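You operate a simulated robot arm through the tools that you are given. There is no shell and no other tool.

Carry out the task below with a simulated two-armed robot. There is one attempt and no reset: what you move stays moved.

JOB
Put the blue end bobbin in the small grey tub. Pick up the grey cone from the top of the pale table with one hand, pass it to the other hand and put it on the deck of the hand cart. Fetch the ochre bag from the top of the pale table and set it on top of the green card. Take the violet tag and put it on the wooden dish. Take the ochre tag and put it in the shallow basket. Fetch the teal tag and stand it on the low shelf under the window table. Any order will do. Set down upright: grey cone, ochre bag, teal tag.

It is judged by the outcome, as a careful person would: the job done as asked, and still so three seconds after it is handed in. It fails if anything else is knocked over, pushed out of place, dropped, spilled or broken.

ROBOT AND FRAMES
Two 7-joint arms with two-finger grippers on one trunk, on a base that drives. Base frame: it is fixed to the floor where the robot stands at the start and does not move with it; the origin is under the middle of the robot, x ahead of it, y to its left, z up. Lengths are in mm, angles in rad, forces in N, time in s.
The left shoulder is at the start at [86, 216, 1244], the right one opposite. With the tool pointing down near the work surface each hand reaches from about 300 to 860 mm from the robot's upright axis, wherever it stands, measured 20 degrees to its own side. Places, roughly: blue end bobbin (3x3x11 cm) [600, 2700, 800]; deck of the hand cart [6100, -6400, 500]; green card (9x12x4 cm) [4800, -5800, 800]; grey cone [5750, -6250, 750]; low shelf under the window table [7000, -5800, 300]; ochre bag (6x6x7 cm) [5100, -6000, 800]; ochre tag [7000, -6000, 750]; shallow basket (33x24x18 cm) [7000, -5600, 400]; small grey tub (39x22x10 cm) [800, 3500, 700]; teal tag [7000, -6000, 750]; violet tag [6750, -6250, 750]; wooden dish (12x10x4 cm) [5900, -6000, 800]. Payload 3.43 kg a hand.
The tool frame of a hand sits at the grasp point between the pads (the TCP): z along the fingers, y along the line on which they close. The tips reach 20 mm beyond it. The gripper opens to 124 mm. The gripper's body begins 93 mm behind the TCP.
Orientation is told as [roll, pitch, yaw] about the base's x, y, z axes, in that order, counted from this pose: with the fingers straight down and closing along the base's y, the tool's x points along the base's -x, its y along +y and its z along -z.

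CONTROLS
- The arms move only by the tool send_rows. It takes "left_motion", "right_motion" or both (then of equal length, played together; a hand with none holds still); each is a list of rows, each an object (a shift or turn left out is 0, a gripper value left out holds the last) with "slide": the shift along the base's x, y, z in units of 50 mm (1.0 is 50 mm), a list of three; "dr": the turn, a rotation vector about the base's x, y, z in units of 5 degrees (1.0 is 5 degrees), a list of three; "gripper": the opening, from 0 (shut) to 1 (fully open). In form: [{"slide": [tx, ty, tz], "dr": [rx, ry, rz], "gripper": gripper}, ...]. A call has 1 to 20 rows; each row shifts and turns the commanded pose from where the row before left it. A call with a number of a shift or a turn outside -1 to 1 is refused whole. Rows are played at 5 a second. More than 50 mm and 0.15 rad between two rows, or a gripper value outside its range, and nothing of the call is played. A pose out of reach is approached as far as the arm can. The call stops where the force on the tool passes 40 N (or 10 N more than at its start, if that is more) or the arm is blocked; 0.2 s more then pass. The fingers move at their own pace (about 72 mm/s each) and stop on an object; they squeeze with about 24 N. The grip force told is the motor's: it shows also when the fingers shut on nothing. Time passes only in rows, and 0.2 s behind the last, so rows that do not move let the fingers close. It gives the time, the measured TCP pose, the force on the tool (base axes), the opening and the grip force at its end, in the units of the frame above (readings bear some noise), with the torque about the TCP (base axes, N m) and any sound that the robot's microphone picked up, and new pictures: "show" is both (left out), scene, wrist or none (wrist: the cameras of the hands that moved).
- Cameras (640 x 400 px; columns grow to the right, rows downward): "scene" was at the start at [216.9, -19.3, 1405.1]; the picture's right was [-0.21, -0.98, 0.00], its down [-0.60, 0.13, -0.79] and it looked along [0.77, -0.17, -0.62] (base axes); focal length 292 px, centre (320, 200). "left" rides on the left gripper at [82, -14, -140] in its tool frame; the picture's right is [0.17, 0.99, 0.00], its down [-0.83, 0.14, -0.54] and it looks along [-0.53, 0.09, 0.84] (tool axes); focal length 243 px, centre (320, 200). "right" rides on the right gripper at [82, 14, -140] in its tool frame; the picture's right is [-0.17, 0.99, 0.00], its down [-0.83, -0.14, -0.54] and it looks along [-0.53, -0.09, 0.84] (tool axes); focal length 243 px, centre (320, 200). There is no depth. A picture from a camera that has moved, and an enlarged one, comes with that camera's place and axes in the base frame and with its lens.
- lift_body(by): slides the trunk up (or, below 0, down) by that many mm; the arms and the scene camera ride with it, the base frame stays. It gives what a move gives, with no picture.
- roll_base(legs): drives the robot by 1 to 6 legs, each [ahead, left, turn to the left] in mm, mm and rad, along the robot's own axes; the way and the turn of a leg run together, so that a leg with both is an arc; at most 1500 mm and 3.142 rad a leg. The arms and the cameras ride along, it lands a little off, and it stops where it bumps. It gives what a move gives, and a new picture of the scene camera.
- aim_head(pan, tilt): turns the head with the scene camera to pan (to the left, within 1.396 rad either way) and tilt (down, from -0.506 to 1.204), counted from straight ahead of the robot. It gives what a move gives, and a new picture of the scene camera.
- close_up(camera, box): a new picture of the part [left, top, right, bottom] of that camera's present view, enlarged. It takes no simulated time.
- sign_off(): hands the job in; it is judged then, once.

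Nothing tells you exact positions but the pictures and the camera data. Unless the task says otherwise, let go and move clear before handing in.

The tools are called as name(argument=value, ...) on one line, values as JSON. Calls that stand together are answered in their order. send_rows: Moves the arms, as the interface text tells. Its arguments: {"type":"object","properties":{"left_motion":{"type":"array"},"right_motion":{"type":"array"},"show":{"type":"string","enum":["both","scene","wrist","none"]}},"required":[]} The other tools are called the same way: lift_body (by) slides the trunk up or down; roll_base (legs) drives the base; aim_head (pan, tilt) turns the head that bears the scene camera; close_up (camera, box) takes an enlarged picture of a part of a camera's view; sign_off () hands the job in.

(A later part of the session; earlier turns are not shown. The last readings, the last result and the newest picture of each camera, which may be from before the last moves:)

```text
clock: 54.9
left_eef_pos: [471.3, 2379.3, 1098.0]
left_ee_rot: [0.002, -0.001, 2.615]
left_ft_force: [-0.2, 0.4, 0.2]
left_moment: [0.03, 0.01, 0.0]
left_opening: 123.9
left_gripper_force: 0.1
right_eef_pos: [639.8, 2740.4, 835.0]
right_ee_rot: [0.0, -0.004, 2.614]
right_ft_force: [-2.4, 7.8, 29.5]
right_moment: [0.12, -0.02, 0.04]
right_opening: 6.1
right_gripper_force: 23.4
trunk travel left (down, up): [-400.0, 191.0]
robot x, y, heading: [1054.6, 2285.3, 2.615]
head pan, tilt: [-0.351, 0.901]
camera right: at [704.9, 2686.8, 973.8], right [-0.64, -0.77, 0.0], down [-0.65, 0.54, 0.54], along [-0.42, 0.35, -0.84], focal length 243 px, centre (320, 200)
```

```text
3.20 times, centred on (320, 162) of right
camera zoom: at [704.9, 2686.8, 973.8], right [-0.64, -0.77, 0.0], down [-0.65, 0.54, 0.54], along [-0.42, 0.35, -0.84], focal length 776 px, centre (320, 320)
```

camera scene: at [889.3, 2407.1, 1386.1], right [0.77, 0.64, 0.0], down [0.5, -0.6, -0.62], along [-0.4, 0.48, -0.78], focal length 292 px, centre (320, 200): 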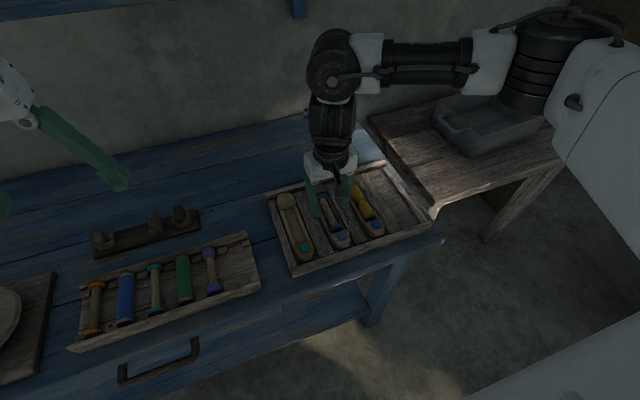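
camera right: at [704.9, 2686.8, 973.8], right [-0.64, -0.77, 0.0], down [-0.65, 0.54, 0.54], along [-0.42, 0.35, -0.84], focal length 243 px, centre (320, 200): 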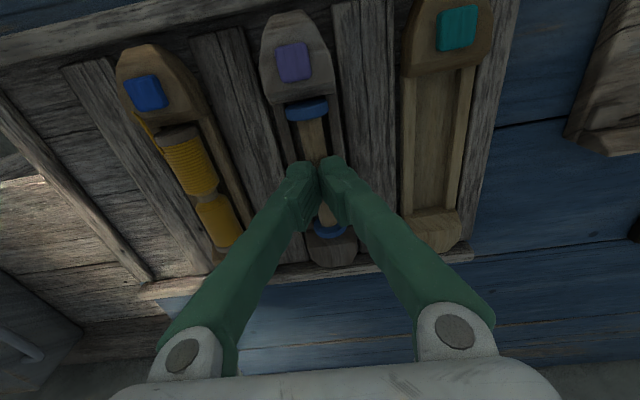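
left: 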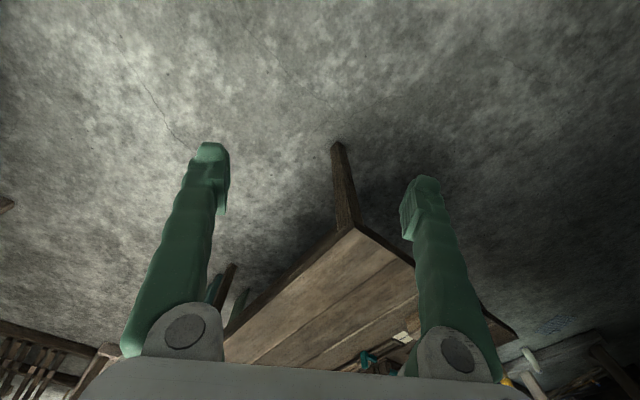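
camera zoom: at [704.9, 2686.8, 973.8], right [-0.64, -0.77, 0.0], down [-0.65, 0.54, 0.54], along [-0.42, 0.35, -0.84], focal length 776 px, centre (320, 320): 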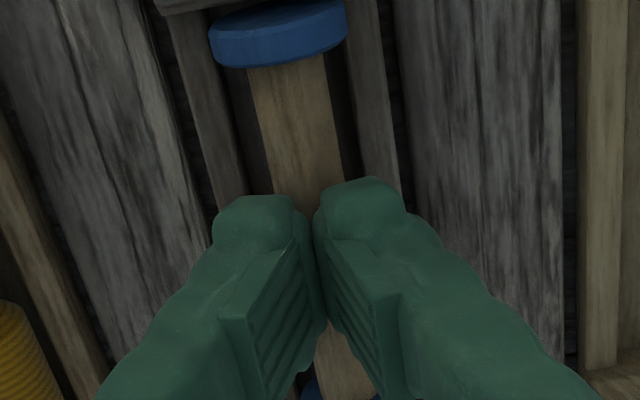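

The fingers closed to 6 mm over the top of the core with an upward push, so the core lies lower than I estimated. I reopen and go about 9 mm lower, watching force.

send_rows(right_motion=[{"slide": [0, 0, 0.06], "gripper": 0.3}, {"slide": [0, 0, 0]}, {"slide": [0, 0, 0]}, {"slide": [0, 0, -0.09]}, {"slide": [0, 0, -0.06]}, {"slide": [0, 0, -0.06]}, {"slide": [0, 0, 0]}], show="wrist")

close_up(camera="right", box=[220, 100, 420, 225])

```text
clock: 56.5
left_eef_pos: [468.7, 2380.5, 1097.5]
left_ee_rot: [0.0, 0.0, 2.614]
left_ft_force: [-0.7, 0.4, -0.3]
left_moment: [-0.01, 0.01, 0.03]
left_opening: 124.1
left_gripper_force: 0.0
right_eef_pos: [638.9, 2739.4, 824.3]
right_ee_rot: [0.0, -0.001, 2.617]
right_ft_force: [-0.2, 0.1, 0.2]
right_moment: [-0.01, -0.02, -0.03]
right_opening: 37.3
right_gripper_force: 0.0
trunk travel left (down, up): [-400.0, 191.0]
robot x, y, heading: [1054.5, 2284.1, 2.617]
head pan, tilt: [-0.351, 0.901]
camera right: at [703.9, 2687.0, 964.3], right [-0.64, -0.77, 0.0], down [-0.65, 0.54, 0.54], along [-0.42, 0.34, -0.84], focal length 243 px, centre (320, 200)
```

right: 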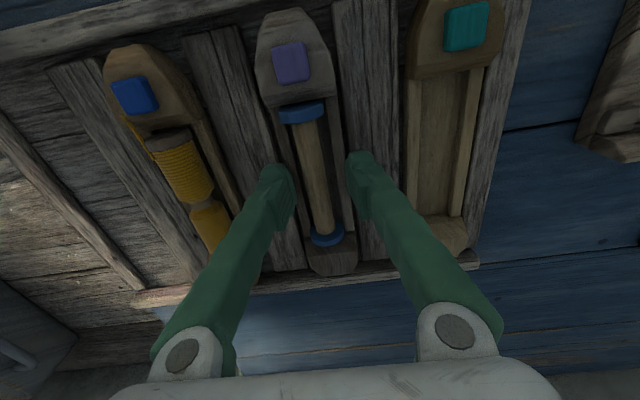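

```text
3.20 times, centred on (320, 162) of right
camera zoom: at [703.9, 2687.0, 964.3], right [-0.64, -0.77, 0.0], down [-0.65, 0.54, 0.54], along [-0.42, 0.34, -0.84], focal length 776 px, centre (320, 320)
```

zoom: 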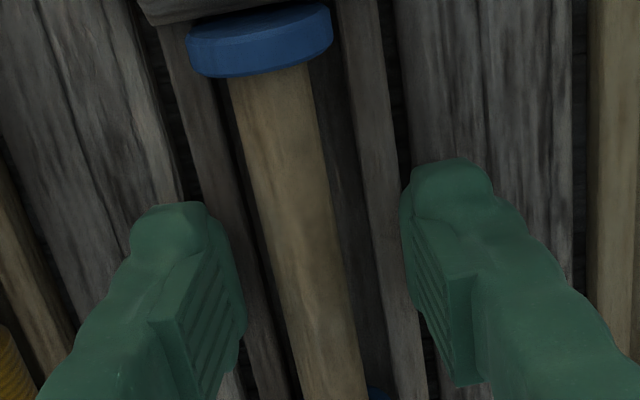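

Still no contact at tip z≈804. I close on the core here.

send_rows(right_motion=[{"slide": [0, 0, 0], "gripper": 0.15}, {"slide": [0, 0, 0], "gripper": 0.0}, {"slide": [0, 0, 0]}, {"slide": [0, 0, 0]}, {"slide": [0, 0, 0]}], show="wrist")

```text
clock: 57.7
left_eef_pos: [470.0, 2379.6, 1096.7]
left_ee_rot: [0.001, 0.0, 2.615]
left_ft_force: [-0.2, -0.2, 0.2]
left_moment: [0.02, -0.03, -0.01]
left_opening: 124.1
left_gripper_force: 0.0
right_eef_pos: [637.3, 2740.5, 824.8]
right_ee_rot: [0.001, 0.001, 2.616]
right_ft_force: [-0.2, -0.5, 0.0]
right_moment: [-0.01, 0.0, -0.01]
right_opening: 18.1
right_gripper_force: 23.9
trunk travel left (down, up): [-400.0, 191.0]
robot x, y, heading: [1056.4, 2282.7, 2.611]
head pan, tilt: [-0.351, 0.901]
camera right: at [703.9, 2687.1, 964.3], right [-0.64, -0.77, 0.0], down [-0.65, 0.54, 0.54], along [-0.42, 0.34, -0.84], focal length 243 px, centre (320, 200)
```

right: 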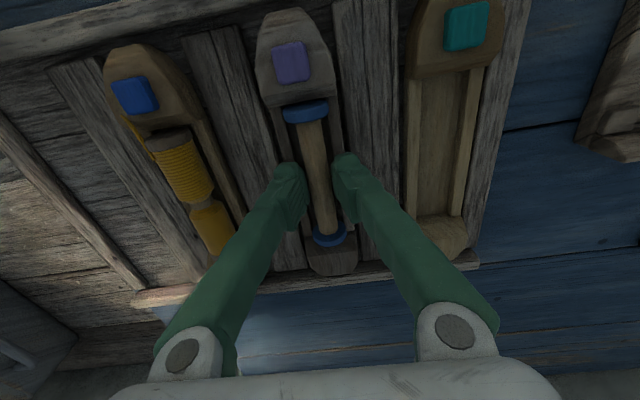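

Opening 18 mm with full grip and no side load: the core is held. I lift straight up slowly and check.

send_rows(right_motion=[{"slide": [0, 0, 0.1]}, {"slide": [0, 0, 0.2]}, {"slide": [0, 0, 0.4]}, {"slide": [0, 0, 0.6]}, {"slide": [0, 0, 0.8]}, {"slide": [0, 0, 0.8]}, {"slide": [0, 0, 0.8]}, {"slide": [0, 0, 0.8]}, {"slide": [0, 0, 0]}])

```text
clock: 59.7
left_eef_pos: [468.8, 2379.8, 1097.0]
left_ee_rot: [-0.001, 0.0, 2.615]
left_ft_force: [0.0, 0.0, -0.1]
left_moment: [-0.02, 0.0, -0.02]
left_opening: 123.8
left_gripper_force: 0.1
right_eef_pos: [638.8, 2742.6, 1050.3]
right_ee_rot: [0.0, 0.003, 2.616]
right_ft_force: [-0.9, -0.1, -0.3]
right_moment: [0.01, -0.01, 0.03]
right_opening: 18.0
right_gripper_force: 24.0
trunk travel left (down, up): [-400.0, 191.0]
robot x, y, heading: [1054.4, 2280.0, 2.611]
head pan, tilt: [-0.351, 0.901]
camera scene: at [888.9, 2407.9, 1385.9], right [0.77, 0.64, 0.0], down [0.5, -0.6, -0.62], along [-0.4, 0.48, -0.78], focal length 292 px, centre (320, 200)
camera right: at [703.4, 2689.5, 1189.8], right [-0.64, -0.77, 0.0], down [-0.65, 0.54, 0.54], along [-0.41, 0.34, -0.84], focal length 243 px, centre (320, 200)
```

scene: 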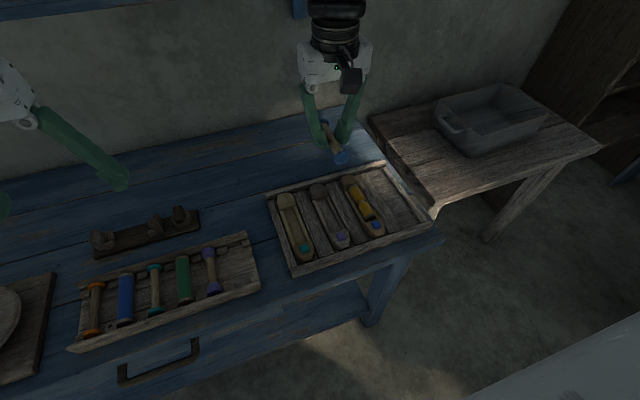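
right: 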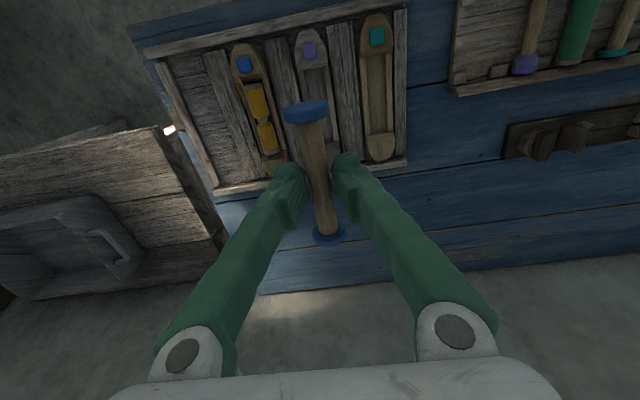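

The bobbin is held cleanly. The tub lies about 830 mm ahead and 900 mm to the right, so I strafe right in two steps, checking the bookcase on that side.

roll_base(legs=[[0, -350, 0]])

aim_head(pan=-1.0, tilt=0.5)

```text
clock: 64.9
left_eef_pos: [644.9, 2679.2, 1098.1]
left_ee_rot: [-0.001, 0.002, 2.624]
left_ft_force: [-0.3, -0.2, 0.2]
left_moment: [0.01, 0.03, -0.01]
left_opening: 124.2
left_gripper_force: 0.1
right_eef_pos: [809.5, 3044.4, 1049.4]
right_ee_rot: [0.0, 0.001, 2.626]
right_ft_force: [-0.3, -0.8, -0.1]
right_moment: [0.0, 0.03, -0.04]
right_opening: 18.2
right_gripper_force: 24.0
trunk travel left (down, up): [-400.0, 191.0]
robot x, y, heading: [1230.6, 2590.7, 2.624]
head pan, tilt: [-0.351, 0.901]
camera scene: at [1063.9, 2712.0, 1386.0], right [0.76, 0.65, 0.0], down [0.51, -0.6, -0.62], along [-0.4, 0.47, -0.78], focal length 292 px, centre (320, 200)
```

scene: 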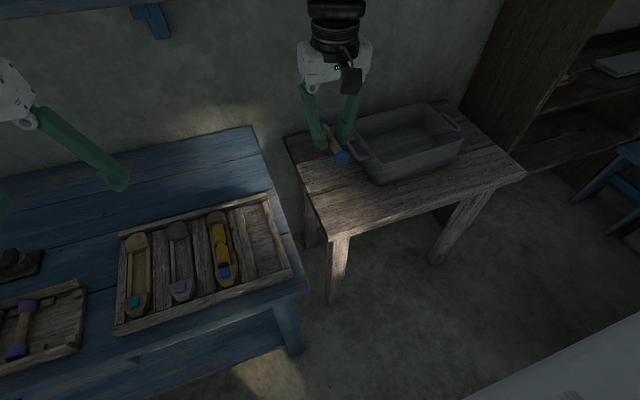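

```text
clock: 66.0
left_eef_pos: [644.8, 2679.1, 1097.7]
left_ee_rot: [0.0, 0.0, 2.625]
left_ft_force: [-0.5, 0.3, -0.4]
left_moment: [0.02, -0.04, 0.01]
left_opening: 124.0
left_gripper_force: 0.0
right_eef_pos: [809.4, 3045.7, 1050.0]
right_ee_rot: [-0.001, 0.0, 2.625]
right_ft_force: [-0.3, 0.7, 0.2]
right_moment: [-0.02, -0.03, 0.0]
right_opening: 17.9
right_gripper_force: 24.1
trunk travel left (down, up): [-400.0, 191.0]
robot x, y, heading: [1232.5, 2587.9, 2.623]
head pan, tilt: [-1.0, 0.499]
camera scene: at [1107.8, 2745.3, 1419.8], right [1.0, 0.06, 0.0], down [0.03, -0.48, -0.88], along [-0.05, 0.88, -0.48], focal length 292 px, centre (320, 200)
```

scene: 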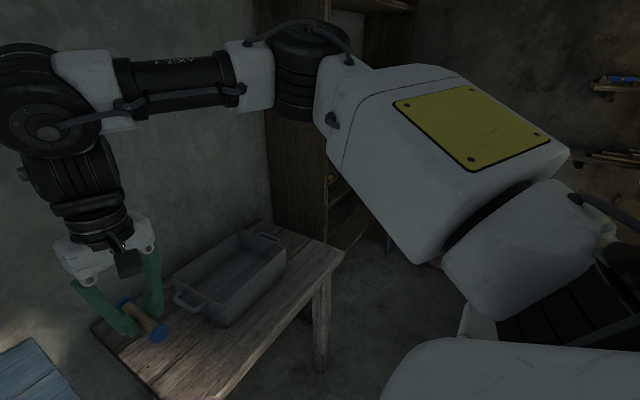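

There's plenty of room to the bookcase. I strafe another 310 mm right and go 80 mm forward, then view the tub.

roll_base(legs=[[0, -310, 0], [80, 0, -0.01]])

aim_head(pan=-0.4, tilt=0.8)

```text
clock: 71.4
left_eef_pos: [727.7, 2992.3, 1099.4]
left_ee_rot: [0.0, -0.002, 2.618]
left_ft_force: [-0.5, 0.8, -0.3]
left_moment: [-0.02, 0.0, -0.03]
left_opening: 124.1
left_gripper_force: 0.0
right_eef_pos: [894.1, 3354.0, 1050.6]
right_ee_rot: [0.002, -0.002, 2.619]
right_ft_force: [0.2, 0.6, -0.3]
right_moment: [0.0, 0.01, 0.0]
right_opening: 18.1
right_gripper_force: 23.6
trunk travel left (down, up): [-400.0, 191.0]
robot x, y, heading: [1313.1, 2896.8, 2.618]
head pan, tilt: [-1.0, 0.499]
camera scene: at [1192.2, 3053.6, 1420.1], right [1.0, 0.05, 0.0], down [0.02, -0.48, -0.88], along [-0.04, 0.88, -0.48], focal length 292 px, centre (320, 200)
```

scene: 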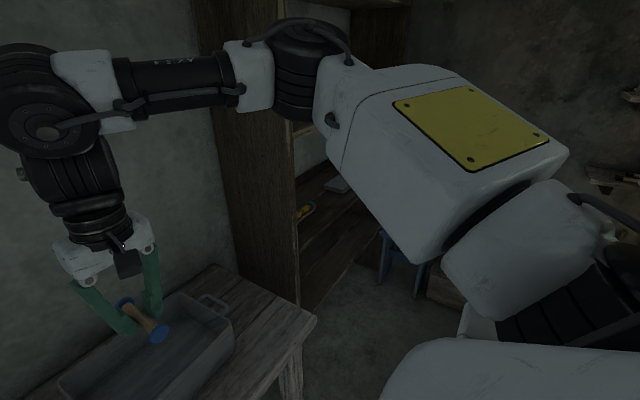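

```text
clock: 72.4
left_eef_pos: [727.1, 2991.2, 1098.1]
left_ee_rot: [0.001, -0.002, 2.618]
left_ft_force: [-0.1, 0.2, 0.1]
left_moment: [0.01, 0.01, 0.0]
left_opening: 123.7
left_gripper_force: 0.1
right_eef_pos: [895.0, 3355.4, 1051.4]
right_ee_rot: [0.0, 0.0, 2.619]
right_ft_force: [-0.2, -0.2, 0.1]
right_moment: [-0.03, 0.01, 0.02]
right_opening: 18.2
right_gripper_force: 23.9
trunk travel left (down, up): [-400.0, 191.0]
robot x, y, heading: [1310.7, 2897.1, 2.621]
head pan, tilt: [-0.4, 0.799]
camera scene: at [1147.5, 3027.3, 1394.0], right [0.8, 0.6, 0.0], down [0.43, -0.57, -0.7], along [-0.42, 0.56, -0.72], focal length 292 px, centre (320, 200)
```

scene: 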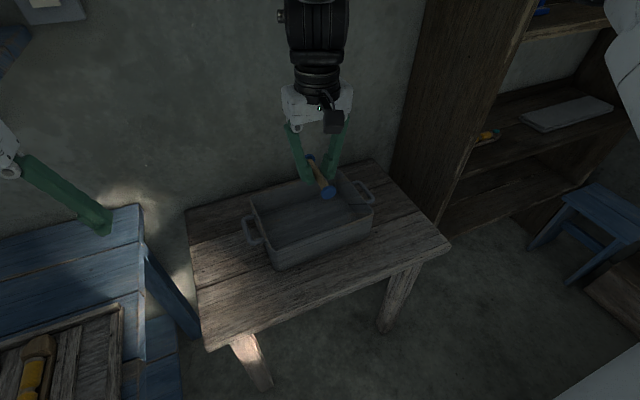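

The tub's rim centre is at about (780, 3463). I move the hand above it and descend part-way, checking with the wrist camera.

send_rows(right_motion=[{"slide": [-0.575, 0.54, 0]}, {"slide": [-0.575, 0.54, 0]}, {"slide": [-0.575, 0.54, 0]}, {"slide": [-0.575, 0.54, 0]}, {"slide": [0, 0, -0.7]}, {"slide": [0, 0, -0.7]}, {"slide": [0, 0, -0.7]}, {"slide": [0, 0, -0.7]}, {"slide": [0, 0, -0.7]}, {"slide": [0, 0, 0]}])

```text
clock: 74.6
left_eef_pos: [726.9, 2992.2, 1097.5]
left_ee_rot: [0.0, -0.003, 2.619]
left_ft_force: [-0.1, -0.1, -1.0]
left_moment: [-0.02, 0.02, -0.03]
left_opening: 123.8
left_gripper_force: 0.1
right_eef_pos: [778.8, 3462.8, 876.0]
right_ee_rot: [-0.001, 0.0, 2.619]
right_ft_force: [-0.6, -0.5, 0.6]
right_moment: [0.01, 0.01, 0.01]
right_opening: 18.0
right_gripper_force: 24.1
trunk travel left (down, up): [-400.0, 191.0]
robot x, y, heading: [1314.6, 2900.0, 2.616]
head pan, tilt: [-0.4, 0.799]
camera scene: at [1147.2, 3027.2, 1394.0], right [0.8, 0.6, 0.0], down [0.43, -0.57, -0.7], along [-0.42, 0.56, -0.72], focal length 292 px, centre (320, 200)
camera right: at [844.2, 3409.7, 1015.1], right [-0.64, -0.77, 0.0], down [-0.65, 0.53, 0.54], along [-0.42, 0.34, -0.84], focal length 243 px, centre (320, 200)
```

scene: 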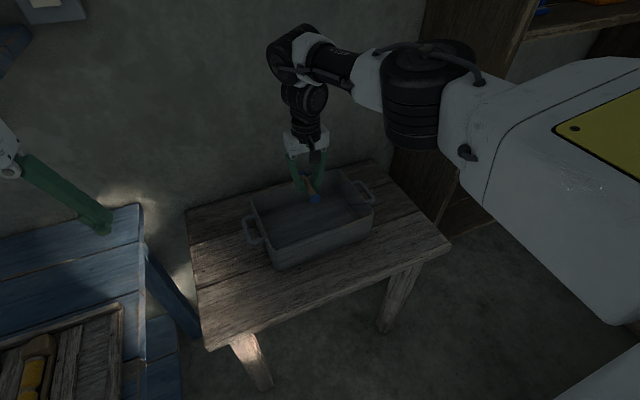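
right: 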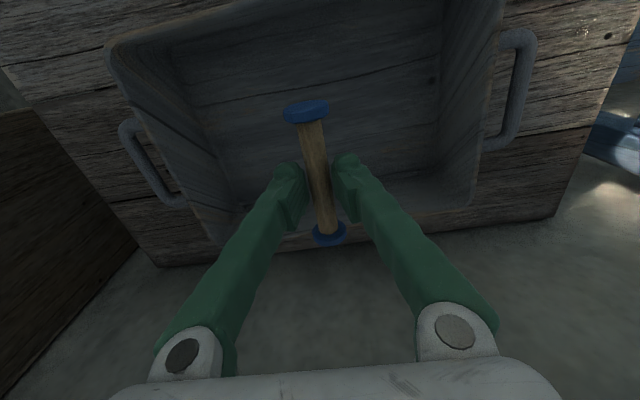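

The bobbin is over the tub but slightly towards its far side; I shift 12 mm back to the near side and descend into the tub.

send_rows(right_motion=[{"slide": [0.2, -0.12, -0.2]}, {"slide": [0, 0, -0.5]}, {"slide": [0, 0, -0.5]}, {"slide": [0, 0, -0.4]}, {"slide": [0, 0, 0]}])

close_up(camera="scene", box=[230, 140, 390, 290])

```text
clock: 75.8
left_eef_pos: [728.4, 2991.6, 1097.8]
left_ee_rot: [0.001, -0.001, 2.618]
left_ft_force: [0.3, 1.7, -0.4]
left_moment: [0.01, -0.02, 0.04]
left_opening: 124.4
left_gripper_force: 0.0
right_eef_pos: [788.2, 3457.0, 797.7]
right_ee_rot: [-0.001, -0.001, 2.619]
right_ft_force: [0.6, -0.1, -0.1]
right_moment: [-0.02, 0.04, 0.01]
right_opening: 18.0
right_gripper_force: 24.2
trunk travel left (down, up): [-400.0, 191.0]
robot x, y, heading: [1312.3, 2895.7, 2.616]
head pan, tilt: [-0.4, 0.799]
camera scene: at [1147.1, 3027.4, 1394.0], right [0.8, 0.6, 0.0], down [0.43, -0.57, -0.7], along [-0.42, 0.56, -0.72], focal length 292 px, centre (320, 200)
camera right: at [853.7, 3403.5, 936.5], right [-0.63, -0.77, 0.0], down [-0.65, 0.53, 0.54], along [-0.42, 0.34, -0.84], focal length 243 px, centre (320, 200)
```

scene: 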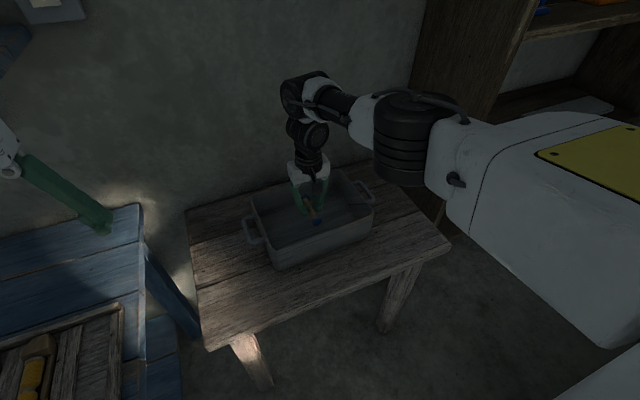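
right: 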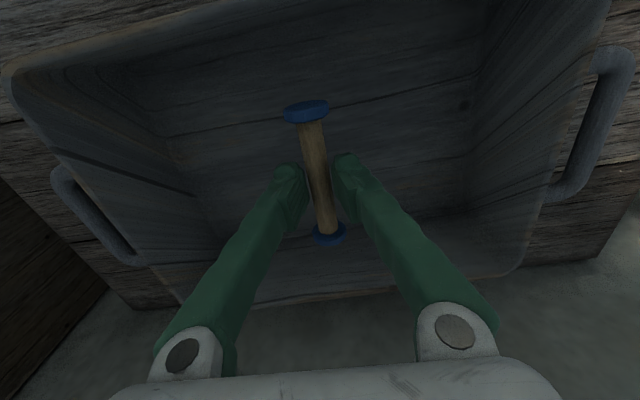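

```text
2.67 times, centred on (310, 215) of scene
camera zoom: at [1147.1, 3027.4, 1394.0], right [0.8, 0.6, 0.0], down [0.43, -0.57, -0.7], along [-0.42, 0.56, -0.72], focal length 778 px, centre (347, 160)
```

zoom: 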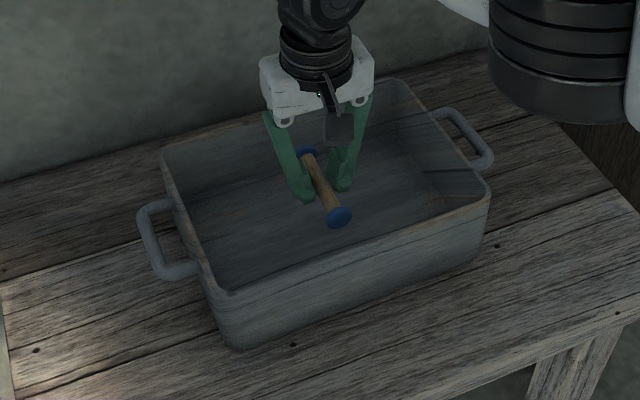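

The bobbin is well inside the tub's walls. I continue down in short steps, checking the force.

send_rows(right_motion=[{"slide": [0, 0, -0.3]}, {"slide": [0, 0, -0.2]}, {"slide": [0, 0, 0]}], show="wrist")

close_up(camera="scene", box=[230, 140, 390, 290])

```text
clock: 76.6
left_eef_pos: [728.2, 2992.1, 1097.5]
left_ee_rot: [0.0, 0.001, 2.62]
left_ft_force: [-0.3, -1.3, 0.3]
left_moment: [0.03, 0.02, -0.01]
left_opening: 123.9
left_gripper_force: 0.0
right_eef_pos: [789.5, 3456.4, 772.1]
right_ee_rot: [0.0, 0.0, 2.62]
right_ft_force: [-0.5, -0.9, 0.6]
right_moment: [0.02, 0.0, 0.0]
right_opening: 17.7
right_gripper_force: 23.9
trunk travel left (down, up): [-400.0, 191.0]
robot x, y, heading: [1311.0, 2896.1, 2.626]
head pan, tilt: [-0.4, 0.799]
camera right: at [854.7, 3403.5, 910.7], right [-0.64, -0.77, 0.0], down [-0.65, 0.53, 0.54], along [-0.42, 0.34, -0.84], focal length 243 px, centre (320, 200)
```

right: 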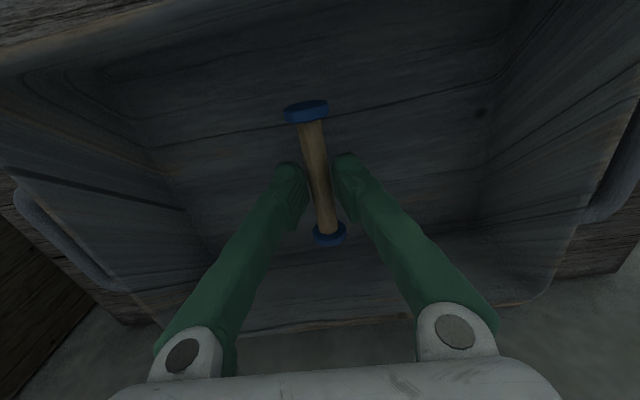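

```text
2.67 times, centred on (310, 215) of scene
camera zoom: at [1147.1, 3027.6, 1393.9], right [0.8, 0.6, 0.0], down [0.43, -0.57, -0.7], along [-0.42, 0.56, -0.72], focal length 778 px, centre (347, 160)
```

zoom: 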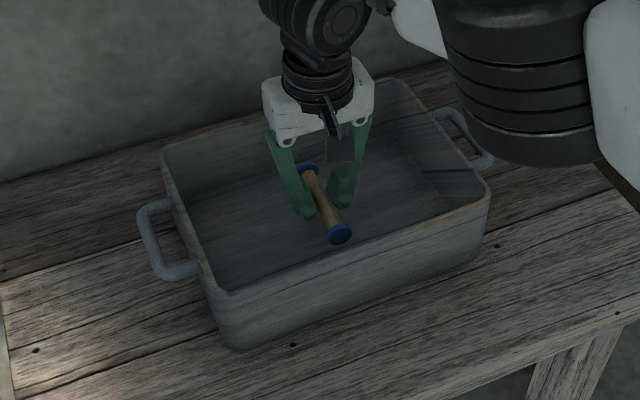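

send_rows(right_motion=[{"slide": [0, 0, -0.15]}, {"slide": [0, 0, -0.15]}, {"slide": [0, 0, -0.1]}, {"slide": [0, 0, 0]}], show="none")

close_up(camera="scene", box=[230, 140, 390, 290])

```text
clock: 77.6
left_eef_pos: [727.2, 2991.6, 1098.5]
left_ee_rot: [-0.001, 0.002, 2.617]
left_ft_force: [0.5, -0.5, 0.5]
left_moment: [0.01, 0.03, 0.04]
left_opening: 124.1
left_gripper_force: 0.1
right_eef_pos: [791.2, 3456.4, 751.5]
right_ee_rot: [0.0, 0.0, 2.62]
right_ft_force: [0.0, 0.0, -0.5]
right_moment: [0.01, 0.04, 0.0]
right_opening: 17.9
right_gripper_force: 23.7
trunk travel left (down, up): [-400.0, 191.0]
robot x, y, heading: [1311.7, 2894.5, 2.619]
head pan, tilt: [-0.4, 0.799]
```

```text
2.67 times, centred on (310, 215) of scene
camera zoom: at [1147.0, 3027.5, 1393.9], right [0.8, 0.6, 0.0], down [0.43, -0.57, -0.7], along [-0.42, 0.56, -0.72], focal length 778 px, centre (347, 160)
```

zoom: 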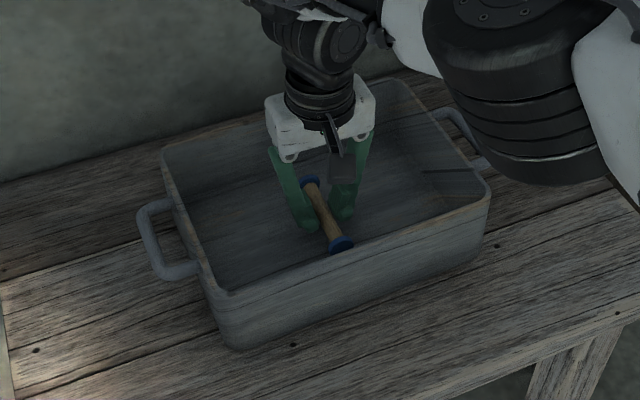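

send_rows(right_motion=[{"slide": [0, 0, -0.12]}, {"slide": [0, 0, -0.12]}, {"slide": [0, 0, 0]}], show="none")

send_rows(right_motion=[{"slide": [0, 0, -0.08]}, {"slide": [0, 0, -0.08]}, {"slide": [0, 0, 0]}], show="none")

close_up(camera="scene", box=[230, 140, 390, 290])

```text
clock: 78.4
left_eef_pos: [728.3, 2991.8, 1096.3]
left_ee_rot: [-0.002, 0.0, 2.618]
left_ft_force: [0.8, -0.2, 0.4]
left_moment: [-0.03, -0.01, -0.01]
left_opening: 124.1
left_gripper_force: 0.1
right_eef_pos: [790.3, 3457.5, 739.8]
right_ee_rot: [0.0, 0.0, 2.62]
right_ft_force: [-0.6, -0.5, 0.3]
right_moment: [0.01, -0.01, -0.03]
right_opening: 17.8
right_gripper_force: 23.9
trunk travel left (down, up): [-400.0, 191.0]
robot x, y, heading: [1312.0, 2899.1, 2.616]
head pan, tilt: [-0.4, 0.799]
```

```text
clock: 79.2
left_eef_pos: [728.6, 2990.1, 1098.8]
left_ee_rot: [-0.002, -0.005, 2.618]
left_ft_force: [0.1, -0.7, 0.6]
left_moment: [0.0, -0.01, -0.02]
left_opening: 124.1
left_gripper_force: 0.0
right_eef_pos: [788.4, 3456.0, 734.4]
right_ee_rot: [0.0, -0.007, 2.621]
right_ft_force: [-0.1, -1.1, 24.0]
right_moment: [-0.11, -0.23, -0.04]
right_opening: 17.6
right_gripper_force: 24.2
trunk travel left (down, up): [-400.0, 191.0]
robot x, y, heading: [1309.4, 2895.9, 2.62]
head pan, tilt: [-0.4, 0.799]
```

```text
2.67 times, centred on (310, 215) of scene
camera zoom: at [1149.0, 3025.4, 1394.6], right [0.8, 0.6, 0.0], down [0.43, -0.57, -0.7], along [-0.42, 0.56, -0.72], focal length 778 px, centre (347, 160)
```

zoom: 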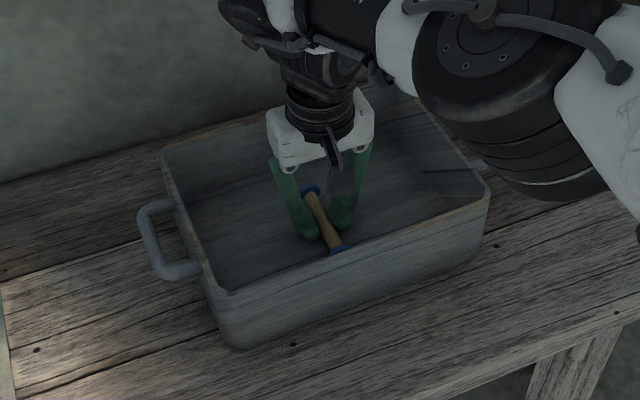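

The bobbin has touched the tub floor (24 N). I ease up 2 mm, open, and lift straight out.

send_rows(right_motion=[{"slide": [0, 0, 0.06]}, {"slide": [0, 0, 0], "gripper": 0.35}, {"slide": [0, 0, 0]}, {"slide": [0, 0, 0]}, {"slide": [0, 0, 0.2]}, {"slide": [0, 0, 0.5]}, {"slide": [0, 0, 0.8]}, {"slide": [0, 0, 0.8]}, {"slide": [0, 0, 0.8]}, {"slide": [0, 0, 0.8]}, {"slide": [0, 0, 0.8]}, {"slide": [0, 0, 0.8]}, {"slide": [0, 0, 0.8]}, {"slide": [0, 0, 0]}])

close_up(camera="scene", box=[230, 140, 390, 290])

```text
clock: 82.2
left_eef_pos: [726.8, 2993.5, 1097.7]
left_ee_rot: [0.0, 0.001, 2.617]
left_ft_force: [0.1, 0.7, 0.3]
left_moment: [0.0, -0.04, 0.03]
left_opening: 124.2
left_gripper_force: 0.1
right_eef_pos: [792.2, 3455.4, 1048.0]
right_ee_rot: [0.0, 0.0, 2.62]
right_ft_force: [0.5, 0.2, 0.0]
right_moment: [0.03, 0.01, -0.04]
right_opening: 43.5
right_gripper_force: 0.1
trunk travel left (down, up): [-400.0, 191.0]
robot x, y, heading: [1309.3, 2899.1, 2.619]
head pan, tilt: [-0.4, 0.799]
camera scene: at [1146.7, 3028.1, 1393.8], right [0.8, 0.6, 0.0], down [0.43, -0.57, -0.7], along [-0.42, 0.56, -0.72], focal length 292 px, centre (320, 200)
camera right: at [855.8, 3402.0, 1187.4], right [-0.64, -0.77, 0.0], down [-0.65, 0.54, 0.54], along [-0.42, 0.34, -0.84], focal length 243 px, centre (320, 200)
```

scene: 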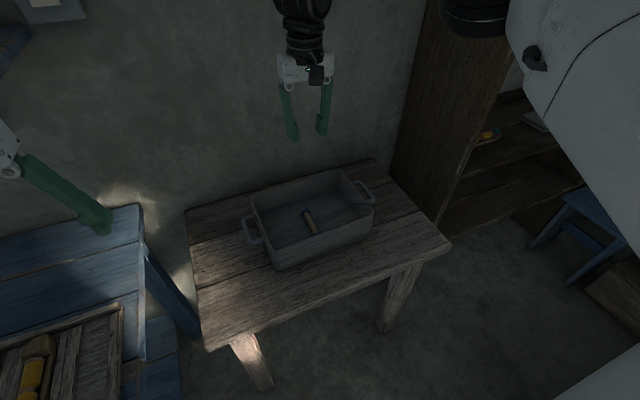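
right: 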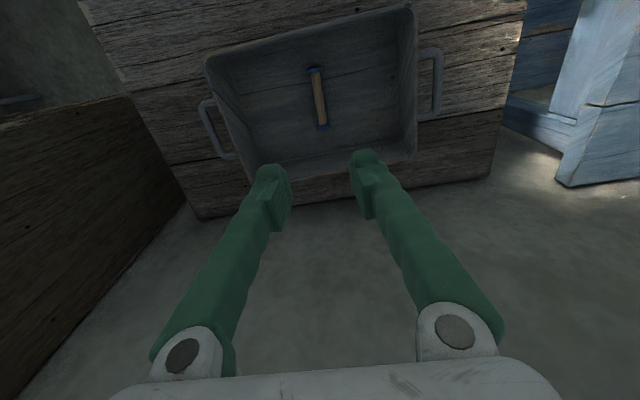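

```text
2.67 times, centred on (310, 215) of scene
camera zoom: at [1146.7, 3028.1, 1393.8], right [0.8, 0.6, 0.0], down [0.43, -0.57, -0.7], along [-0.42, 0.56, -0.72], focal length 778 px, centre (347, 160)
```

zoom: 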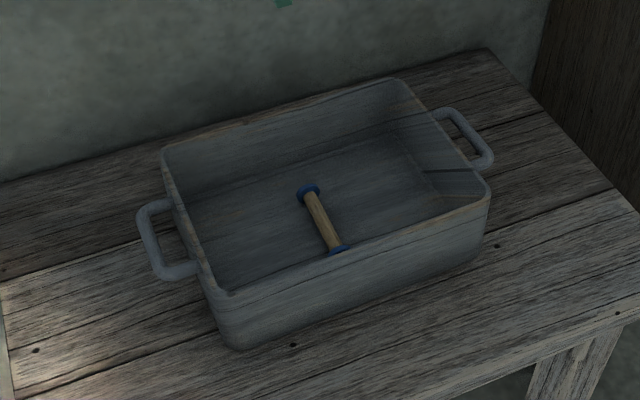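

The bobbin lies in the tub. Now I retract the hand, back away from the bench, and turn to drive back along the aisle towards the far part of the workshop.

send_rows(right_motion=[{"slide": [0.69, -0.4, 0.2], "gripper": 1.0}, {"slide": [0.69, -0.4, 0.2]}, {"slide": [0.69, -0.4, 0.2]}, {"slide": [0.69, -0.4, 0.2]}, {"slide": [0.69, -0.4, 0.2]}, {"slide": [0.69, -0.4, 0.2]}, {"slide": [0.5, -0.3, 0]}], show="none")

roll_base(legs=[[-330, 0, 0], [0, 0, 1.57]])

aim_head(pan=0.0, tilt=0.4)

```text
clock: 83.8
left_eef_pos: [726.7, 2991.9, 1097.7]
left_ee_rot: [0.0, 0.0, 2.618]
left_ft_force: [0.2, 0.1, 1.3]
left_moment: [0.0, -0.05, -0.02]
left_opening: 123.9
left_gripper_force: 0.1
right_eef_pos: [1006.1, 3330.5, 1107.7]
right_ee_rot: [0.001, 0.0, 2.619]
right_ft_force: [0.0, 0.1, 0.5]
right_moment: [0.0, 0.02, 0.01]
right_opening: 124.2
right_gripper_force: 0.1
right hand out of reach, approached as far as the arm can: row 7
trunk travel left (down, up): [-400.0, 191.0]
robot x, y, heading: [1311.5, 2898.5, 2.616]
head pan, tilt: [-0.4, 0.799]
```

```text
clock: 91.7
left_eef_pos: [1505.4, 2149.4, 1097.3]
left_ee_rot: [0.0, 0.0, -2.09]
left_ft_force: [0.0, -0.5, 0.2]
left_moment: [-0.03, 0.02, 0.0]
left_opening: 123.9
left_gripper_force: 0.0
right_eef_pos: [1166.0, 2425.6, 1108.9]
right_ee_rot: [0.0, 0.0, -2.087]
right_ft_force: [-0.3, 0.2, 0.2]
right_moment: [0.01, 0.03, -0.03]
right_opening: 124.1
right_gripper_force: 0.1
trunk travel left (down, up): [-400.0, 191.0]
robot x, y, heading: [1597.4, 2730.5, -2.087]
head pan, tilt: [-0.4, 0.799]
camera scene: at [1466.2, 2567.9, 1393.9], right [-0.61, 0.79, 0.0], down [0.57, 0.44, -0.7], along [-0.55, -0.42, -0.72], focal length 292 px, centre (320, 200)
```

scene: 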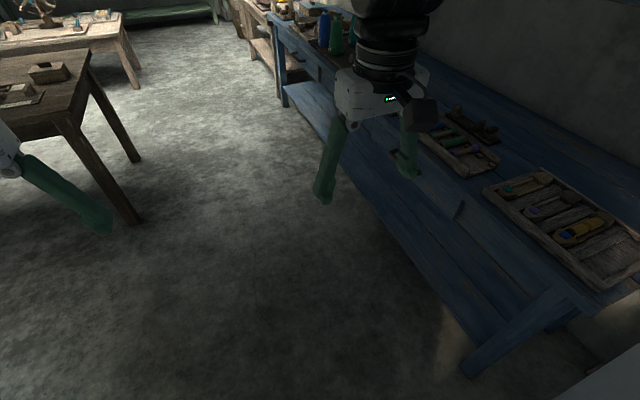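

```text
clock: 92.5
left_eef_pos: [1504.3, 2148.9, 1097.7]
left_ee_rot: [0.0, 0.0, -2.088]
left_ft_force: [-1.1, 0.4, -0.3]
left_moment: [0.04, 0.0, -0.01]
left_opening: 124.1
left_gripper_force: 0.2
right_eef_pos: [1165.2, 2426.2, 1108.4]
right_ee_rot: [-0.001, -0.001, -2.088]
right_ft_force: [-0.2, -0.2, 0.4]
right_moment: [-0.01, -0.01, 0.04]
right_opening: 124.0
right_gripper_force: 0.0
trunk travel left (down, up): [-400.0, 191.0]
robot x, y, heading: [1596.0, 2734.6, -2.088]
head pan, tilt: [0.0, 0.4]
camera scene: at [1484.3, 2536.5, 1429.0], right [-0.87, 0.49, 0.0], down [0.19, 0.34, -0.92], along [-0.46, -0.8, -0.39], focal length 292 px, centre (320, 200)
```

scene: 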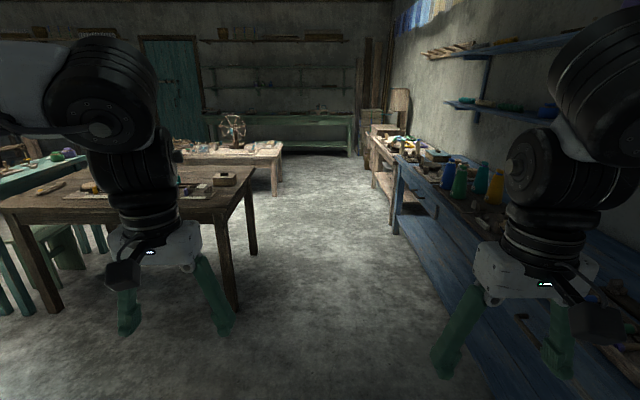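

I'm in the aisle facing back; I drive about 2.95 m along it to the junction, then turn left to face the long way of the room.

roll_base(legs=[[1480, 50, 0], [1480, 0, 0]])

aim_head(pan=0.9, tilt=0.4)

```text
clock: 110.2
left_eef_pos: [42.2, -398.6, 1097.1]
left_ee_rot: [0.002, -0.001, -2.128]
left_ft_force: [-0.2, 0.1, 1.1]
left_moment: [0.01, -0.01, -0.02]
left_opening: 123.9
left_gripper_force: 0.1
right_eef_pos: [-286.3, -109.1, 1106.9]
right_ee_rot: [0.0, 0.0, -2.127]
right_ft_force: [-0.3, 0.3, 0.2]
right_moment: [-0.01, 0.01, 0.0]
right_opening: 124.0
right_gripper_force: 0.1
trunk travel left (down, up): [-400.0, 191.0]
robot x, y, heading: [156.8, 181.2, -2.128]
head pan, tilt: [0.0, 0.4]
camera scene: at [37.8, -10.1, 1429.1], right [-0.85, 0.53, 0.0], down [0.21, 0.33, -0.92], along [-0.49, -0.78, -0.39], focal length 292 px, centre (320, 200)
```

scene: 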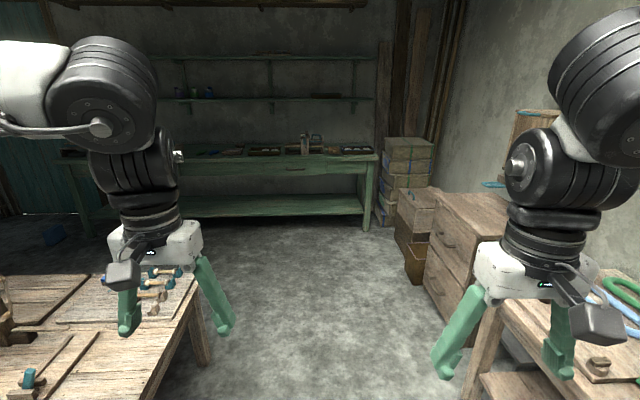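

```text
clock: 111.4
left_eef_pos: [42.5, -398.1, 1096.8]
left_ee_rot: [0.001, 0.0, -2.131]
left_ft_force: [0.1, -0.7, -0.6]
left_moment: [-0.05, -0.02, 0.03]
left_opening: 123.8
left_gripper_force: 0.1
right_eef_pos: [-285.8, -107.7, 1108.3]
right_ee_rot: [0.0, 0.001, -2.128]
right_ft_force: [0.0, -0.1, 0.3]
right_moment: [0.04, 0.03, 0.0]
right_opening: 124.1
right_gripper_force: 0.0
trunk travel left (down, up): [-400.0, 191.0]
robot x, y, heading: [157.3, 181.1, -2.13]
head pan, tilt: [0.901, 0.4]
camera scene: at [117.8, -18.9, 1429.0], right [-0.94, -0.34, 0.0], down [-0.13, 0.37, -0.92], along [0.31, -0.87, -0.39], focal length 292 px, centre (320, 200)
```

scene: 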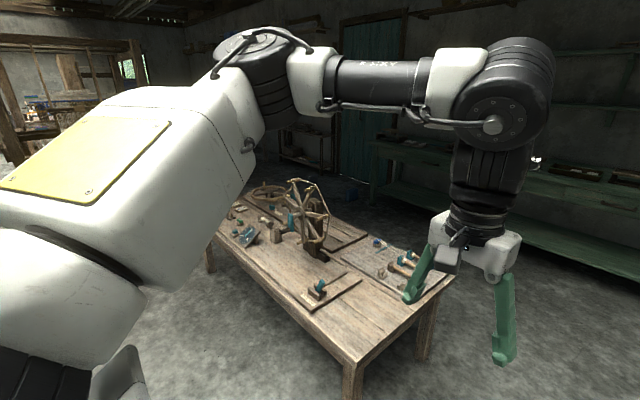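

I'm at the junction; the wheel table is on my left and well clear of the sweep. I turn left to face along the room (heading about −0.53) and survey the way ahead.

roll_base(legs=[[0, 0, 1.6]])

aim_head(pan=0.0, tilt=0.3)

close_up(camera="scene", box=[200, 80, 520, 280])

aim_head(pan=-0.5, tilt=0.25)

```text
clock: 117.1
left_eef_pos: [740.6, 78.5, 1097.5]
left_ee_rot: [0.0, 0.001, -0.542]
left_ft_force: [0.3, -0.2, -0.6]
left_moment: [0.0, 0.03, 0.05]
left_opening: 123.9
left_gripper_force: 0.1
right_eef_pos: [455.7, -254.0, 1108.6]
right_ee_rot: [0.001, 0.001, -0.537]
right_ft_force: [0.1, 0.4, 0.4]
right_moment: [0.02, -0.03, 0.02]
right_opening: 124.0
right_gripper_force: 0.1
trunk travel left (down, up): [-400.0, 191.0]
robot x, y, heading: [159.9, 186.5, -0.539]
head pan, tilt: [0.901, 0.4]
camera scene: at [358.0, 145.7, 1429.0], right [0.35, -0.94, 0.0], down [-0.36, -0.14, -0.92], along [0.86, 0.33, -0.39], focal length 292 px, centre (320, 200)
```

scene: 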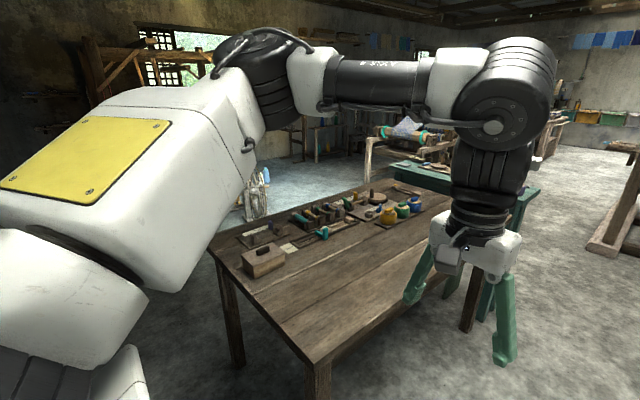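

```text
clock: 118.3
left_eef_pos: [739.5, 77.9, 1098.7]
left_ee_rot: [0.0, -0.001, -0.542]
left_ft_force: [-0.5, 1.0, 0.1]
left_moment: [-0.02, 0.0, 0.0]
left_opening: 124.1
left_gripper_force: 0.1
right_eef_pos: [456.5, -256.4, 1108.0]
right_ee_rot: [0.001, -0.001, -0.538]
right_ft_force: [0.9, 0.4, 0.0]
right_moment: [-0.02, 0.0, 0.01]
right_opening: 124.0
right_gripper_force: 0.0
trunk travel left (down, up): [-400.0, 191.0]
robot x, y, heading: [157.3, 182.7, -0.538]
head pan, tilt: [0.0, 0.3]
camera scene: at [351.5, 65.2, 1438.3], right [-0.51, -0.86, 0.0], down [-0.25, 0.15, -0.96], along [0.82, -0.49, -0.3], focal length 292 px, centre (320, 200)
```

scene: 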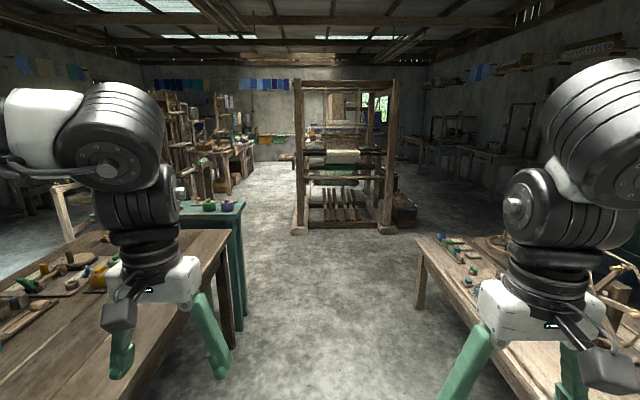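

```text
2.00 times, centred on (360, 180) of scene
camera zoom: at [351.5, 65.2, 1438.3], right [-0.51, -0.86, 0.0], down [-0.25, 0.15, -0.96], along [0.82, -0.49, -0.3], focal length 584 px, centre (240, 240)
```

zoom: 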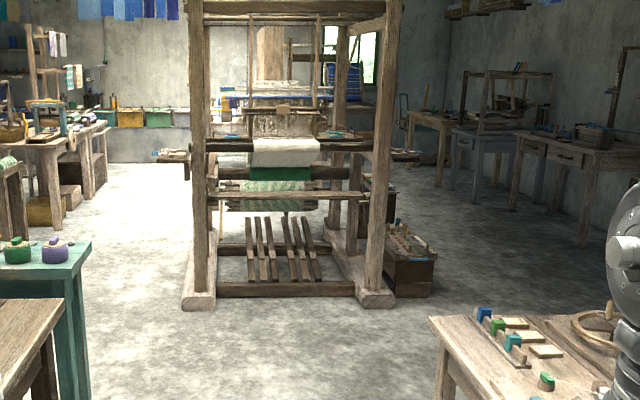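

```text
clock: 119.2
left_eef_pos: [739.5, 78.9, 1097.1]
left_ee_rot: [0.0, 0.001, -0.542]
left_ft_force: [-0.3, 0.5, 0.1]
left_moment: [-0.01, 0.02, 0.0]
left_opening: 123.9
left_gripper_force: 0.0
right_eef_pos: [457.0, -255.1, 1108.4]
right_ee_rot: [-0.001, 0.0, -0.538]
right_ft_force: [-0.2, -0.8, -0.3]
right_moment: [0.01, 0.0, 0.02]
right_opening: 124.1
right_gripper_force: 0.0
trunk travel left (down, up): [-400.0, 191.0]
robot x, y, heading: [156.8, 179.5, -0.536]
head pan, tilt: [-0.499, 0.25]
camera scene: at [318.9, 32.6, 1443.0], right [-0.86, -0.51, 0.0], down [-0.13, 0.21, -0.97], along [0.49, -0.83, -0.25], focal length 292 px, centre (320, 200)
```

scene: 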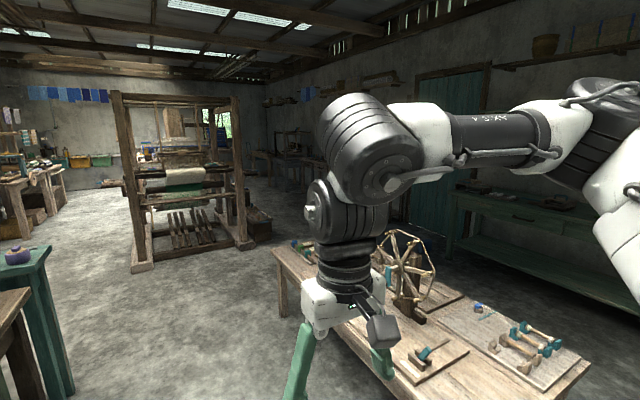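

The loom stands in the middle of the room; the destination tables are along the right wall beyond it. I drive about 2.2 m ahead to the open floor before the loom, then look to the right of it.

roll_base(legs=[[1100, 0, 0], [1100, 0, 0.01]])

aim_head(pan=-0.7, tilt=0.35)

aim_head(pan=-1.35, tilt=0.4)

```text
clock: 132.7
left_eef_pos: [2635.9, -1011.0, 1097.4]
left_ee_rot: [0.0, -0.003, -0.516]
left_ft_force: [0.5, 0.3, -0.8]
left_moment: [-0.01, 0.04, 0.02]
left_opening: 124.1
left_gripper_force: 0.0
right_eef_pos: [2360.8, -1351.8, 1108.1]
right_ee_rot: [-0.001, -0.001, -0.513]
right_ft_force: [-1.2, -0.5, 0.7]
right_moment: [0.0, 0.04, -0.01]
right_opening: 123.9
right_gripper_force: 0.1
trunk travel left (down, up): [-400.0, 191.0]
robot x, y, heading: [2049.0, -923.1, -0.514]
head pan, tilt: [-0.499, 0.25]
camera scene: at [2216.3, -1066.7, 1443.1], right [-0.85, -0.53, 0.0], down [-0.13, 0.21, -0.97], along [0.51, -0.82, -0.25], focal length 292 px, centre (320, 200)
```

scene: 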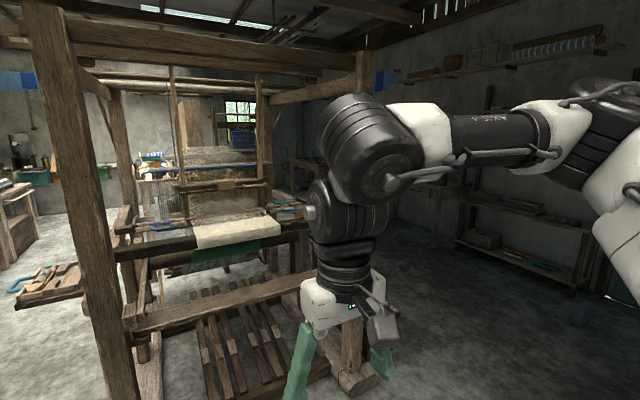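

```text
clock: 133.4
left_eef_pos: [2636.7, -1010.1, 1097.7]
left_ee_rot: [0.001, 0.0, -0.514]
left_ft_force: [0.2, 0.3, -0.5]
left_moment: [-0.01, 0.01, -0.01]
left_opening: 123.7
left_gripper_force: 0.1
right_eef_pos: [2360.4, -1351.4, 1108.0]
right_ee_rot: [0.0, 0.0, -0.511]
right_ft_force: [0.7, 0.6, -0.3]
right_moment: [0.0, 0.0, -0.03]
right_opening: 123.9
right_gripper_force: 0.1
trunk travel left (down, up): [-400.0, 191.0]
robot x, y, heading: [2054.0, -924.8, -0.516]
head pan, tilt: [-0.7, 0.351]
camera scene: at [2199.9, -1074.9, 1433.6], right [-0.94, -0.35, 0.0], down [-0.12, 0.32, -0.94], along [0.33, -0.88, -0.34], focal length 292 px, centre (320, 200)
```

scene: 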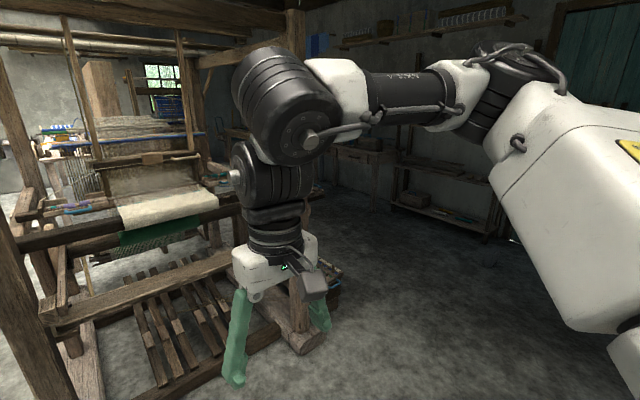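

```text
clock: 134.4
left_eef_pos: [2635.6, -1010.4, 1098.2]
left_ee_rot: [-0.001, -0.001, -0.516]
left_ft_force: [0.4, -0.1, -0.7]
left_moment: [-0.02, 0.0, -0.03]
left_opening: 124.1
left_gripper_force: 0.1
right_eef_pos: [2361.9, -1351.7, 1107.3]
right_ee_rot: [-0.001, 0.0, -0.512]
right_ft_force: [0.1, 0.0, -0.1]
right_moment: [-0.04, -0.01, 0.02]
right_opening: 124.2
right_gripper_force: 0.1
trunk travel left (down, up): [-400.0, 191.0]
robot x, y, heading: [2051.7, -922.7, -0.513]
head pan, tilt: [-1.349, 0.4]
camera scene: at [2140.5, -1076.3, 1429.0], right [-0.96, 0.29, 0.0], down [0.11, 0.37, -0.92], along [-0.26, -0.88, -0.39], focal length 292 px, centre (320, 200)
```

scene: 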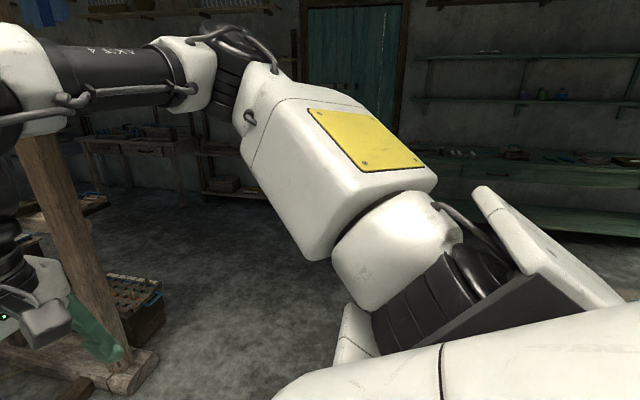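

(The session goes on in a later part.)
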